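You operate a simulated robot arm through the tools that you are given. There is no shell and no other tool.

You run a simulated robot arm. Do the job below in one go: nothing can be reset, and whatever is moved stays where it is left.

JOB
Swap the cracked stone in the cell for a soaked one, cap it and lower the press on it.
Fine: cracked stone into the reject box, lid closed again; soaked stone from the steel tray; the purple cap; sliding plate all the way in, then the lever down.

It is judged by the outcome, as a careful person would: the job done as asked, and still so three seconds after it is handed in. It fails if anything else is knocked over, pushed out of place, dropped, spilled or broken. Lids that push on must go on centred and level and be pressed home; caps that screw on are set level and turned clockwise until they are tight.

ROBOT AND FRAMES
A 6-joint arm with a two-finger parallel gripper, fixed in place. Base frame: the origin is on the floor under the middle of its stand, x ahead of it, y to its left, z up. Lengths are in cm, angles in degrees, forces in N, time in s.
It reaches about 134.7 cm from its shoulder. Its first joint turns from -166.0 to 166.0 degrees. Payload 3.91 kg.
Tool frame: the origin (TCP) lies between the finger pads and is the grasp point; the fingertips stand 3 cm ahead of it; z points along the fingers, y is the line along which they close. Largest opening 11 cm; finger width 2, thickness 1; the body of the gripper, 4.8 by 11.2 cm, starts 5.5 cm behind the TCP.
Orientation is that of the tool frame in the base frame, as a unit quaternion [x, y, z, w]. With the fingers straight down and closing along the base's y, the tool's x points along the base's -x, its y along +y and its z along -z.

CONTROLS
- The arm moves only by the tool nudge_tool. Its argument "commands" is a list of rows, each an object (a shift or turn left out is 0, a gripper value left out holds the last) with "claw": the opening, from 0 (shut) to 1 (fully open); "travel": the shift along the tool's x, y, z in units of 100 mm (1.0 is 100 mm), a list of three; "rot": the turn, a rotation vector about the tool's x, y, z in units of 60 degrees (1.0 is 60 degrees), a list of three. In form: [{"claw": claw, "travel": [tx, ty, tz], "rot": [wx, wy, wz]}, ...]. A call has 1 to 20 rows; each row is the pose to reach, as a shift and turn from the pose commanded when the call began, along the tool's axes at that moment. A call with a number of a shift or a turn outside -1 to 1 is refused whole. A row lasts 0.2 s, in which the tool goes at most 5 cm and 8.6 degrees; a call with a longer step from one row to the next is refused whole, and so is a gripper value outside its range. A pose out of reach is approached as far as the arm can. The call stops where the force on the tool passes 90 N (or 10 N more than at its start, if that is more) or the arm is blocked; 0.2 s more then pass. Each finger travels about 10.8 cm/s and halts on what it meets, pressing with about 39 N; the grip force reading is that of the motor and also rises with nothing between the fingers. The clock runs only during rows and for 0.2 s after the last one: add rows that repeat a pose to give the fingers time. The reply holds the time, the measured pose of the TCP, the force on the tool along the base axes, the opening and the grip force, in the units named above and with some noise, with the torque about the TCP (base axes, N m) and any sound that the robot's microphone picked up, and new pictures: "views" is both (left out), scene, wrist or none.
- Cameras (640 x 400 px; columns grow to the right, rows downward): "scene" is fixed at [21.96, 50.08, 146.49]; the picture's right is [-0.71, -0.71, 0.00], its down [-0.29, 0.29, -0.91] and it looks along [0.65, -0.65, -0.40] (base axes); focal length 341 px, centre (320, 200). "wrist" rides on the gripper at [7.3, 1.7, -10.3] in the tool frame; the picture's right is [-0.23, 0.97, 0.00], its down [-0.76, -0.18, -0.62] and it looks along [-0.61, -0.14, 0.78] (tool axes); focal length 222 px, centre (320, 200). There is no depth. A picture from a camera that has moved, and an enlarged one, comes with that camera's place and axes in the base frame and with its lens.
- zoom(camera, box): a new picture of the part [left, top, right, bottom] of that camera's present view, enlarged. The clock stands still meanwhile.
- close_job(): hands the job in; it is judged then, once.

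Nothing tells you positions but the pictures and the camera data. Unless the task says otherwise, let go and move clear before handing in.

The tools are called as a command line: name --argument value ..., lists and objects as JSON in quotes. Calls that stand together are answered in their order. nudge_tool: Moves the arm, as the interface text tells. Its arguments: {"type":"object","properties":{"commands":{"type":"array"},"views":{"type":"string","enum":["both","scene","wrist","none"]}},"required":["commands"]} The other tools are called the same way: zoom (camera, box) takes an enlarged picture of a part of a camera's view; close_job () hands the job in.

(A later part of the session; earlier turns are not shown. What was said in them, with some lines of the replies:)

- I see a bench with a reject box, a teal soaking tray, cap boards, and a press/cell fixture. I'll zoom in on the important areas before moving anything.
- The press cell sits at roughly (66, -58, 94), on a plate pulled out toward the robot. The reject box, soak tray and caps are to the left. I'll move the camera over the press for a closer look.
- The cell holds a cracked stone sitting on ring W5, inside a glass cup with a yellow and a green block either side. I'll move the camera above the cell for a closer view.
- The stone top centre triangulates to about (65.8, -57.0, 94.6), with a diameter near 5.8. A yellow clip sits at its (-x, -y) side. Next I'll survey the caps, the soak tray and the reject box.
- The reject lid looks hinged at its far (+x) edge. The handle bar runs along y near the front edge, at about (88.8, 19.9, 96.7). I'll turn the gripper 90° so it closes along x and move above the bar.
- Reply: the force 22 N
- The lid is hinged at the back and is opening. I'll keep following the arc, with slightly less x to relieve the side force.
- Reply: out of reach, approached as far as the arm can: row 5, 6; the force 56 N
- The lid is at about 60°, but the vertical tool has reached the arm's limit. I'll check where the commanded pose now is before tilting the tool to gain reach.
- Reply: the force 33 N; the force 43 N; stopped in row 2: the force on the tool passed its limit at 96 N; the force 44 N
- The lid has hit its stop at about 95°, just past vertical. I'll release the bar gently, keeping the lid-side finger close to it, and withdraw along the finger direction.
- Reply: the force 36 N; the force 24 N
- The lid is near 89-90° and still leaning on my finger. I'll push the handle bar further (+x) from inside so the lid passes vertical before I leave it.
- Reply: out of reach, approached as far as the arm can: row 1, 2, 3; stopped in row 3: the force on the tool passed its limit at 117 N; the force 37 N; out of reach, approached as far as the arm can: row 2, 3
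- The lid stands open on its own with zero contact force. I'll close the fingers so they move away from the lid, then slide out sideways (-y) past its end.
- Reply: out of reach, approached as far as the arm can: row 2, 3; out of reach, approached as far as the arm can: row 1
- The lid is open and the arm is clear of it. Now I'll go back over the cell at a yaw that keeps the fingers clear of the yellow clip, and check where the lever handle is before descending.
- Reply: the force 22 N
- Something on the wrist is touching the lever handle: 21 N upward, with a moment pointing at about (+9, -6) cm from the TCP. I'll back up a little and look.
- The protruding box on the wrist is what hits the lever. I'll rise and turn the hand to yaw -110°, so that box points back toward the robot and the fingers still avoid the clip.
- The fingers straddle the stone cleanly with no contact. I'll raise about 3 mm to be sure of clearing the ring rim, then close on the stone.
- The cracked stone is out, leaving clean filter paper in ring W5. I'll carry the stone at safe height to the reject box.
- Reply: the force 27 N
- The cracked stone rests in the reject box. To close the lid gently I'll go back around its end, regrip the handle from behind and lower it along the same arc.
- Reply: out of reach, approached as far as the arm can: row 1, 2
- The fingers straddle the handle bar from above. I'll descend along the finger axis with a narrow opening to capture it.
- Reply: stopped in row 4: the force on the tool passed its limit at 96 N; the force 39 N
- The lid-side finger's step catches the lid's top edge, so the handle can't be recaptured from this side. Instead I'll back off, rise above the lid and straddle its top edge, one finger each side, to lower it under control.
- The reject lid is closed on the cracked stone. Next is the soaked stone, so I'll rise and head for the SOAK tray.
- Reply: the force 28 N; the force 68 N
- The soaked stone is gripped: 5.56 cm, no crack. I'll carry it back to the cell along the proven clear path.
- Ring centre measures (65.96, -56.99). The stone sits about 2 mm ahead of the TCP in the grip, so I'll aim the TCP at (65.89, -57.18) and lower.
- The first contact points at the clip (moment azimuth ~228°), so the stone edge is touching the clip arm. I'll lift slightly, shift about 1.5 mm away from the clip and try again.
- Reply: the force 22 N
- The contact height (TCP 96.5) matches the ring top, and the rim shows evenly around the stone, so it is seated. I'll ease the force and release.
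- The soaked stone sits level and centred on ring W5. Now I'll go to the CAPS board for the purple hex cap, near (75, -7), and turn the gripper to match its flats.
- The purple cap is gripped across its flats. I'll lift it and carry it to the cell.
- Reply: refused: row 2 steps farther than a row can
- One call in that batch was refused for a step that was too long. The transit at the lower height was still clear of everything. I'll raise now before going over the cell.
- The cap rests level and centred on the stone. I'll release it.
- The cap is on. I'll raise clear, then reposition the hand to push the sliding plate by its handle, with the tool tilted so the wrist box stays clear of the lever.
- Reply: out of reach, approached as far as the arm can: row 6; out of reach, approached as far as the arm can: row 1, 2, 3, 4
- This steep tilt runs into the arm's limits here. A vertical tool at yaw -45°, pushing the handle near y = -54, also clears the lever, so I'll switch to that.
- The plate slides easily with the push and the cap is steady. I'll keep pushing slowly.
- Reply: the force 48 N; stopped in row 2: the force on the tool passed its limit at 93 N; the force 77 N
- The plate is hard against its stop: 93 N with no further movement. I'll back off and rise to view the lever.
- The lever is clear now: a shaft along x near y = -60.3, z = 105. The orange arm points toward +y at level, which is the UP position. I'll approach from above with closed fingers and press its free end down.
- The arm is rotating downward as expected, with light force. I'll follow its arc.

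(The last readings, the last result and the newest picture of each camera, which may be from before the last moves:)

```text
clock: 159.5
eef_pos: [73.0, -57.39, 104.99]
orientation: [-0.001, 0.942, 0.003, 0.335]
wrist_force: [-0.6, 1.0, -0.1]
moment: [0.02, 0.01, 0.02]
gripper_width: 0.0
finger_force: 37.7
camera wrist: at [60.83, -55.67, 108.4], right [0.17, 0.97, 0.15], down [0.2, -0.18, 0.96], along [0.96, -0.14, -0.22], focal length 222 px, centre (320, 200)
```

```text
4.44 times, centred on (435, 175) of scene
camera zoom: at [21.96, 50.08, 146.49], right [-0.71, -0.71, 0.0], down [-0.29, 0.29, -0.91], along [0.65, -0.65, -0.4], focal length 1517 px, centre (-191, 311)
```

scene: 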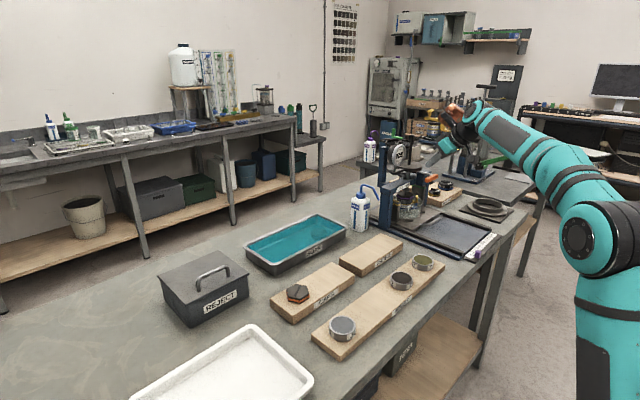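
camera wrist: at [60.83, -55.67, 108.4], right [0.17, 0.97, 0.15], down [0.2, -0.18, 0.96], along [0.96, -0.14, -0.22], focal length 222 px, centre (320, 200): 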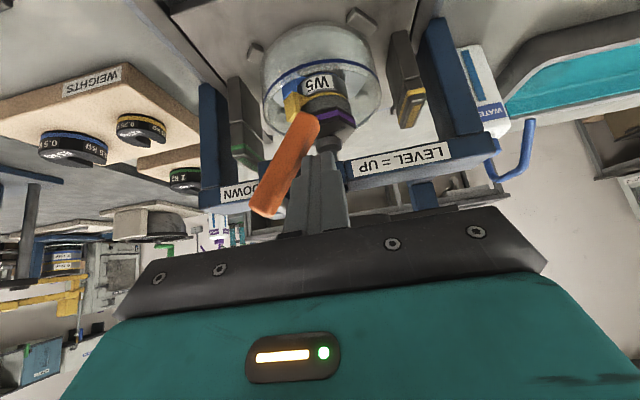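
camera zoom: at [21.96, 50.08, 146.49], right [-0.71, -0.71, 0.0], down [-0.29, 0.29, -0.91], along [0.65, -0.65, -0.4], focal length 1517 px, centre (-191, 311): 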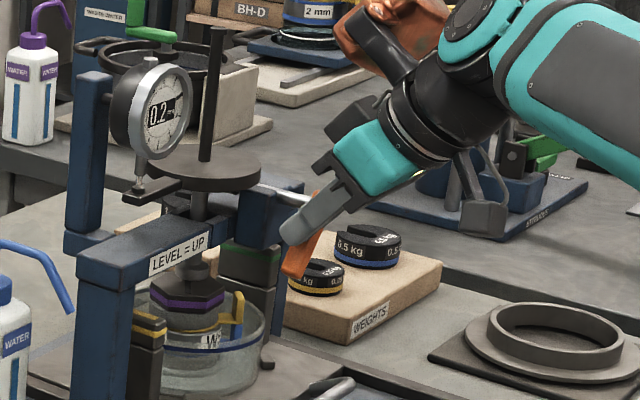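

The dial moved from -2.4 to +0.2 mm as the plunger came down. I'll continue to the lever's stop.

nudge_tool --commands '[{"claw": 0.0, "travel": [0.016, -0.042, 0.019]}, {"travel": [0.0316, -0.083, 0.0388]}, {"travel": [0.042, -0.13, 0.052]}, {"travel": [0.052, -0.181, 0.064]}]' --views "wrist"

zoom --camera "wrist" --box '[220, 40, 420, 240]'

zoom --camera "scene" --box '[390, 130, 480, 220]'

```text
clock: 160.5
eef_pos: [73.06, -58.91, 104.36]
orientation: [-0.002, 0.942, 0.003, 0.335]
wrist_force: [-8.2, 18.0, -1.1]
moment: [-0.05, -0.04, -0.02]
gripper_width: 0.01
finger_force: 37.5
camera wrist: at [60.86, -57.24, 107.67], right [0.17, 0.97, 0.15], down [0.2, -0.18, 0.96], along [0.97, -0.13, -0.22], focal length 222 px, centre (320, 200)
```

wrist: 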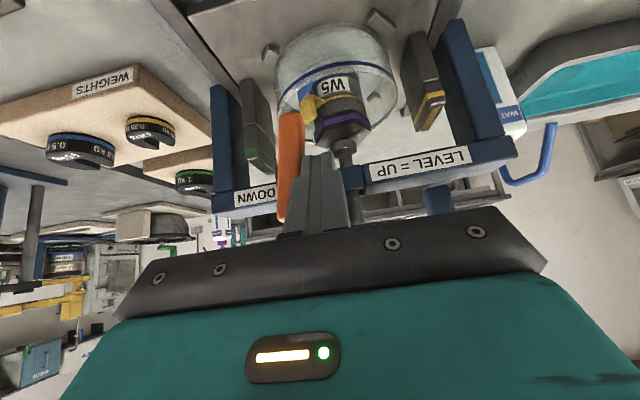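

```text
2.00 times, centred on (320, 140) of wrist
camera zoom: at [60.86, -57.24, 107.67], right [0.17, 0.97, 0.15], down [0.2, -0.18, 0.96], along [0.97, -0.13, -0.22], focal length 444 px, centre (320, 320)
```

zoom: 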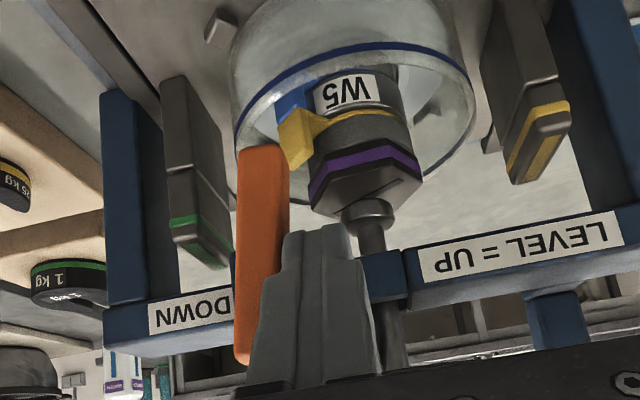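

```text
4.44 times, centred on (435, 175) of scene
camera zoom: at [21.96, 50.08, 146.49], right [-0.71, -0.71, 0.0], down [-0.29, 0.29, -0.91], along [0.65, -0.65, -0.4], focal length 1517 px, centre (-191, 311)
```

zoom: 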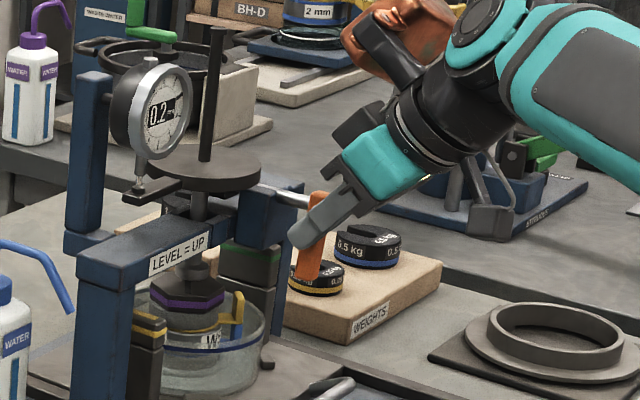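

nudge_tool --commands '[{"claw": 0.0, "travel": [0.0, -0.015, 0.0]}, {"travel": [0.0, -0.03, 0.0]}]' --views "wrist"

zoom --camera "wrist" --box '[220, 40, 420, 240]'

```text
clock: 161.1
eef_pos: [73.06, -58.95, 104.26]
orientation: [-0.004, 0.943, 0.004, 0.334]
wrist_force: [-25.8, 68.9, -13.2]
moment: [0.1, 0.11, 0.0]
gripper_width: 0.0
finger_force: 37.8
camera wrist: at [60.9, -57.31, 107.72], right [0.17, 0.97, 0.15], down [0.2, -0.18, 0.96], along [0.97, -0.13, -0.23], focal length 222 px, centre (320, 200)
```

wrist: 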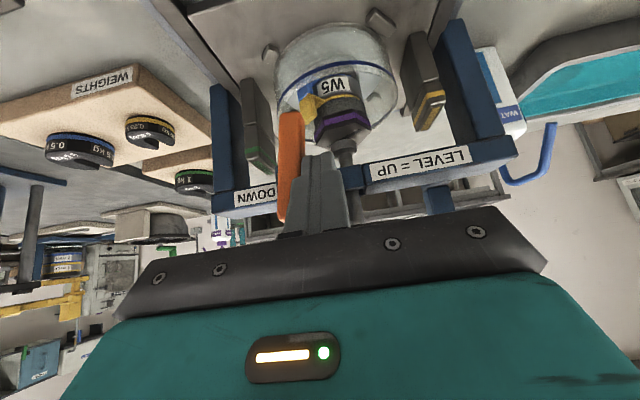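

```text
2.00 times, centred on (320, 140) of wrist
camera zoom: at [60.9, -57.31, 107.72], right [0.17, 0.97, 0.15], down [0.2, -0.18, 0.96], along [0.97, -0.13, -0.23], focal length 444 px, centre (320, 320)
```

zoom: 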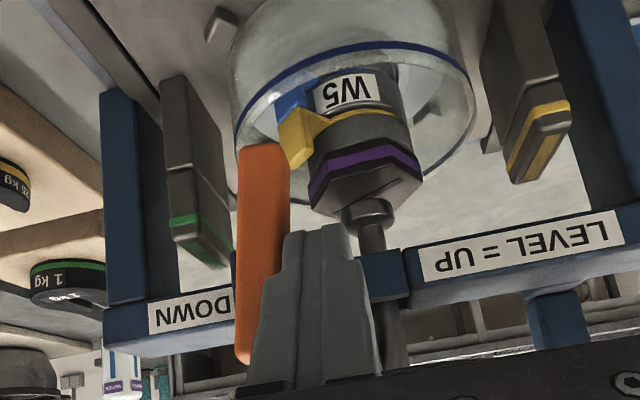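

The lever is vertical at a hard stop: 69 N with no motion, and the plunger foot is on the cap. I'll release and withdraw to check that it holds.

nudge_tool --commands '[{"claw": 0.0, "travel": [0, 0.05, 0]}, {"travel": [0, 0.1, 0]}, {"travel": [0, 0.12, -0.1]}, {"travel": [0, 0.12, -0.5]}, {"travel": [0, 0.12, -0.9]}]' --views "both"

zoom --camera "wrist" --box '[220, 40, 420, 240]'

zoom --camera "scene" --box '[390, 130, 480, 220]'

```text
clock: 162.3
eef_pos: [67.38, -58.16, 111.16]
orientation: [-0.002, 0.942, 0.004, 0.335]
wrist_force: [1.3, -0.2, 0.0]
moment: [-0.03, 0.05, -0.02]
gripper_width: 0.02
finger_force: 37.4
camera wrist: at [55.31, -56.53, 114.63], right [0.17, 0.97, 0.15], down [0.2, -0.18, 0.96], along [0.96, -0.14, -0.23], focal length 222 px, centre (320, 200)
```

scene: 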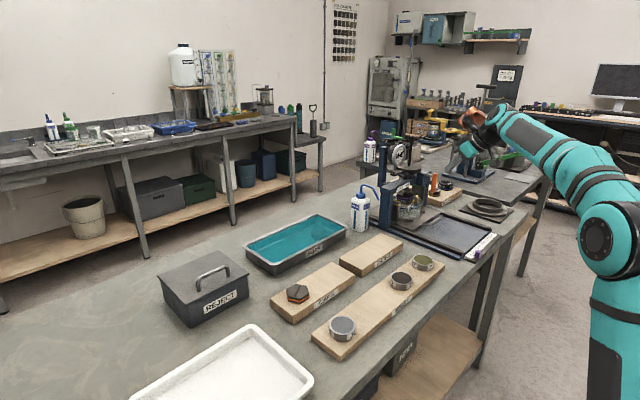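
wrist: 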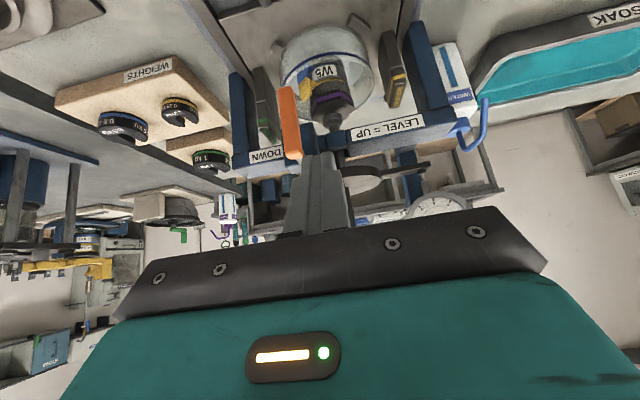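

```text
2.00 times, centred on (320, 140) of wrist
camera zoom: at [55.31, -56.53, 114.63], right [0.17, 0.97, 0.15], down [0.2, -0.18, 0.96], along [0.96, -0.14, -0.23], focal length 444 px, centre (320, 320)
```

zoom: 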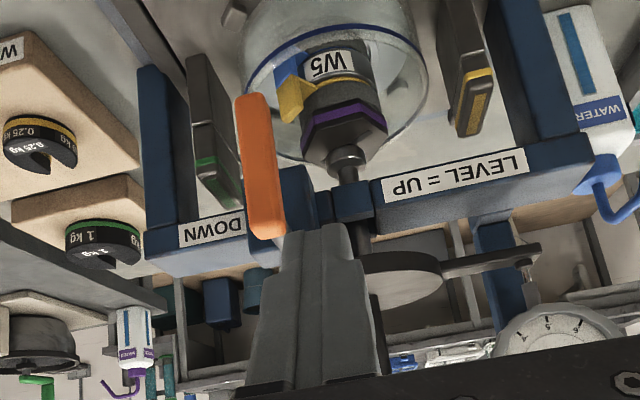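

```text
4.44 times, centred on (435, 175) of scene
camera zoom: at [21.96, 50.08, 146.49], right [-0.71, -0.71, 0.0], down [-0.29, 0.29, -0.91], along [0.65, -0.65, -0.4], focal length 1517 px, centre (-191, 311)
```

zoom: 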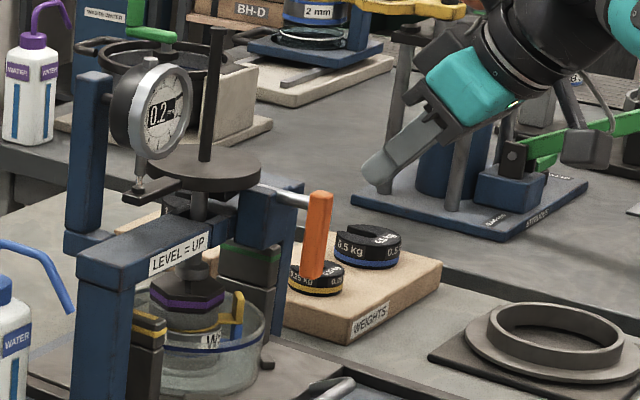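

zoom --camera "scene" --box '[155, 240, 255, 330]'

zoom --camera "scene" --box '[240, 200, 460, 370]'

zoom --camera "scene" --box '[365, 130, 505, 260]'

zoom --camera "scene" --box '[405, 180, 445, 220]'

```text
4.44 times, centred on (205, 285) of scene
camera zoom: at [21.96, 50.08, 146.49], right [-0.71, -0.71, 0.0], down [-0.29, 0.29, -0.91], along [0.65, -0.65, -0.4], focal length 1517 px, centre (831, -178)
```

zoom: 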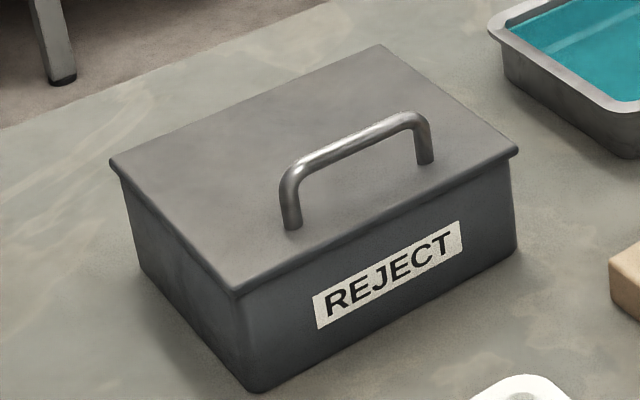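

```text
2.35 times, centred on (350, 285) of scene
camera zoom: at [21.96, 50.08, 146.49], right [-0.71, -0.71, 0.0], down [-0.29, 0.29, -0.91], along [0.65, -0.65, -0.4], focal length 803 px, centre (249, 0)
```

zoom: 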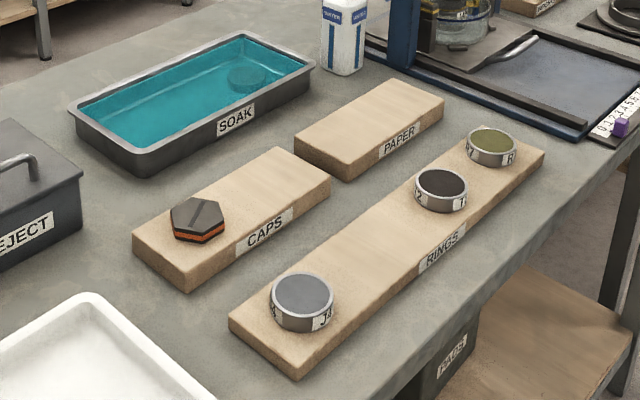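

```text
3.08 times, centred on (435, 195) of scene
camera zoom: at [21.96, 50.08, 146.49], right [-0.71, -0.71, 0.0], down [-0.29, 0.29, -0.91], along [0.65, -0.65, -0.4], focal length 1050 px, centre (-34, 215)
```

zoom: 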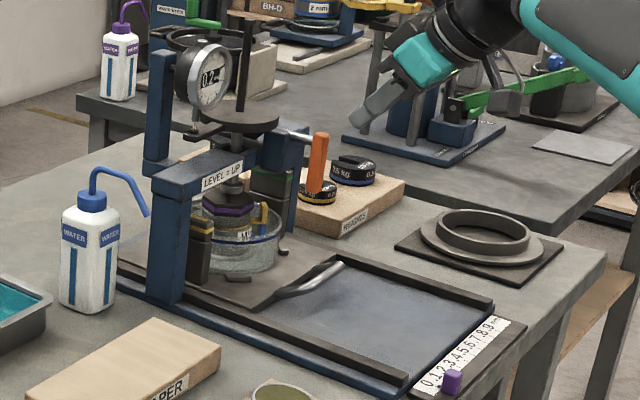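

```text
10.00 times, centred on (425, 200) of scene
camera zoom: at [21.96, 50.08, 146.49], right [-0.71, -0.71, 0.0], down [-0.29, 0.29, -0.91], along [0.65, -0.65, -0.4], focal length 3413 px, centre (-730, 200)
```

zoom: 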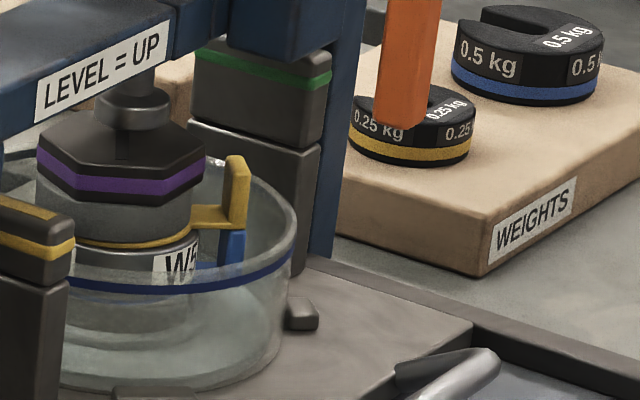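

Everything checks out. The lever is down and holding, the plate is fully in, the cap and stone are level under the plunger, and the reject lid is shut. I'll move a bit further clear and take one last look before handing in.

nudge_tool --commands '[{"claw": 0.2, "travel": [0.1, 0, -0.3]}, {"claw": 0.4, "travel": [0.2, 0, -0.6]}, {"travel": [0.3, 0, -0.9]}, {"travel": [0.3, 0, -0.9]}, {"travel": [0.3, 0, -0.9]}, {"travel": [0.3, 0, -0.9]}]' --views "both"

zoom --camera "scene" --box '[395, 150, 465, 220]'

```text
clock: 163.7
eef_pos: [59.32, -58.51, 116.47]
orientation: [0.0, 0.942, 0.002, 0.335]
wrist_force: [0.4, 0.6, -0.1]
moment: [0.02, 0.02, -0.01]
gripper_width: 4.4
finger_force: 0.1
camera wrist: at [47.2, -56.67, 119.8], right [0.17, 0.97, 0.15], down [0.2, -0.18, 0.96], along [0.96, -0.14, -0.22], focal length 222 px, centre (320, 200)
```

scene: 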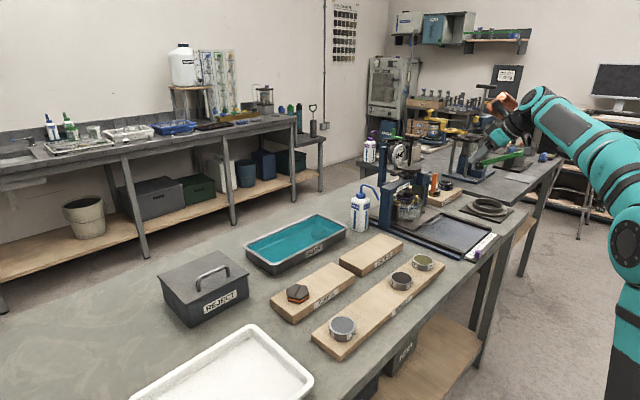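
wrist: 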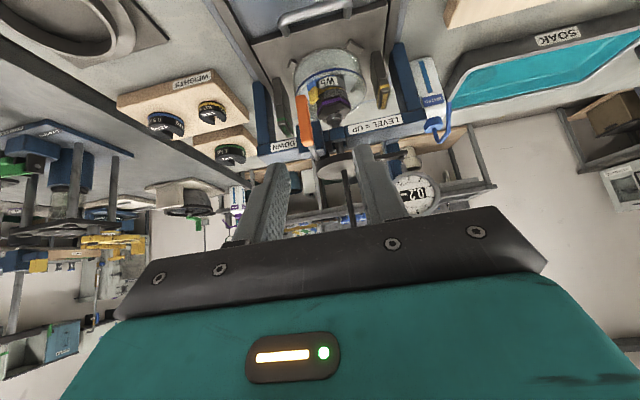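

```text
5.71 times, centred on (430, 185) of scene
camera zoom: at [21.96, 50.08, 146.49], right [-0.71, -0.71, 0.0], down [-0.29, 0.29, -0.91], along [0.65, -0.65, -0.4], focal length 1950 px, centre (-309, 286)
```

zoom: 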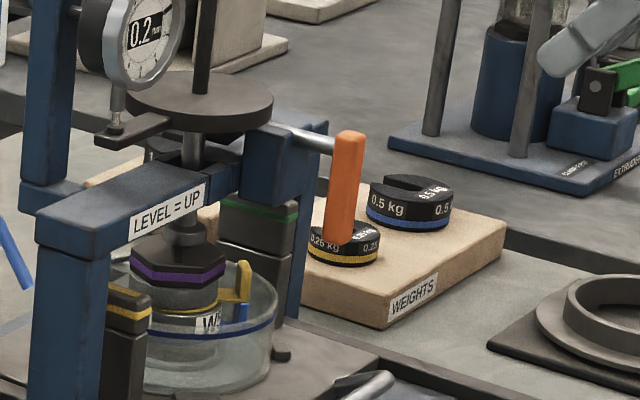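

The lever stays down, the plunger foot rests on the purple cap, and nothing else on the bench has moved. The arm is clear, so I'm handing in.

close_job

```text
The job is handed in.
```

The job is handed in, and every step was done as asked. No verdict came back, so whether it passed is still open.

- **Cracked stone:** it is in the reject box, and the lid is closed again.
- **Soaked stone:** it came from the steel SOAK tray and sits level on ring W5. I judge it 1–2 mm off centre.
- **Purple cap:** it is on the stone, level, and centred to within about 1–2 mm by eye.
- **Sliding plate:** it is hard against its end stop and did not move under 93 N.
- **Lever:** it points straight down at its stop and stayed there after I let go. The plunger foot rests on the cap, and the dial went from -2.4 to 0.2 mm.

Early on, part of the wrist pressed on the lever handle with about 21 N while I was lining up on the cracked stone. I backed off, and the lever had not moved.

The last pictures show nothing else moved or knocked over, and the arm was clear of everything at hand-in.
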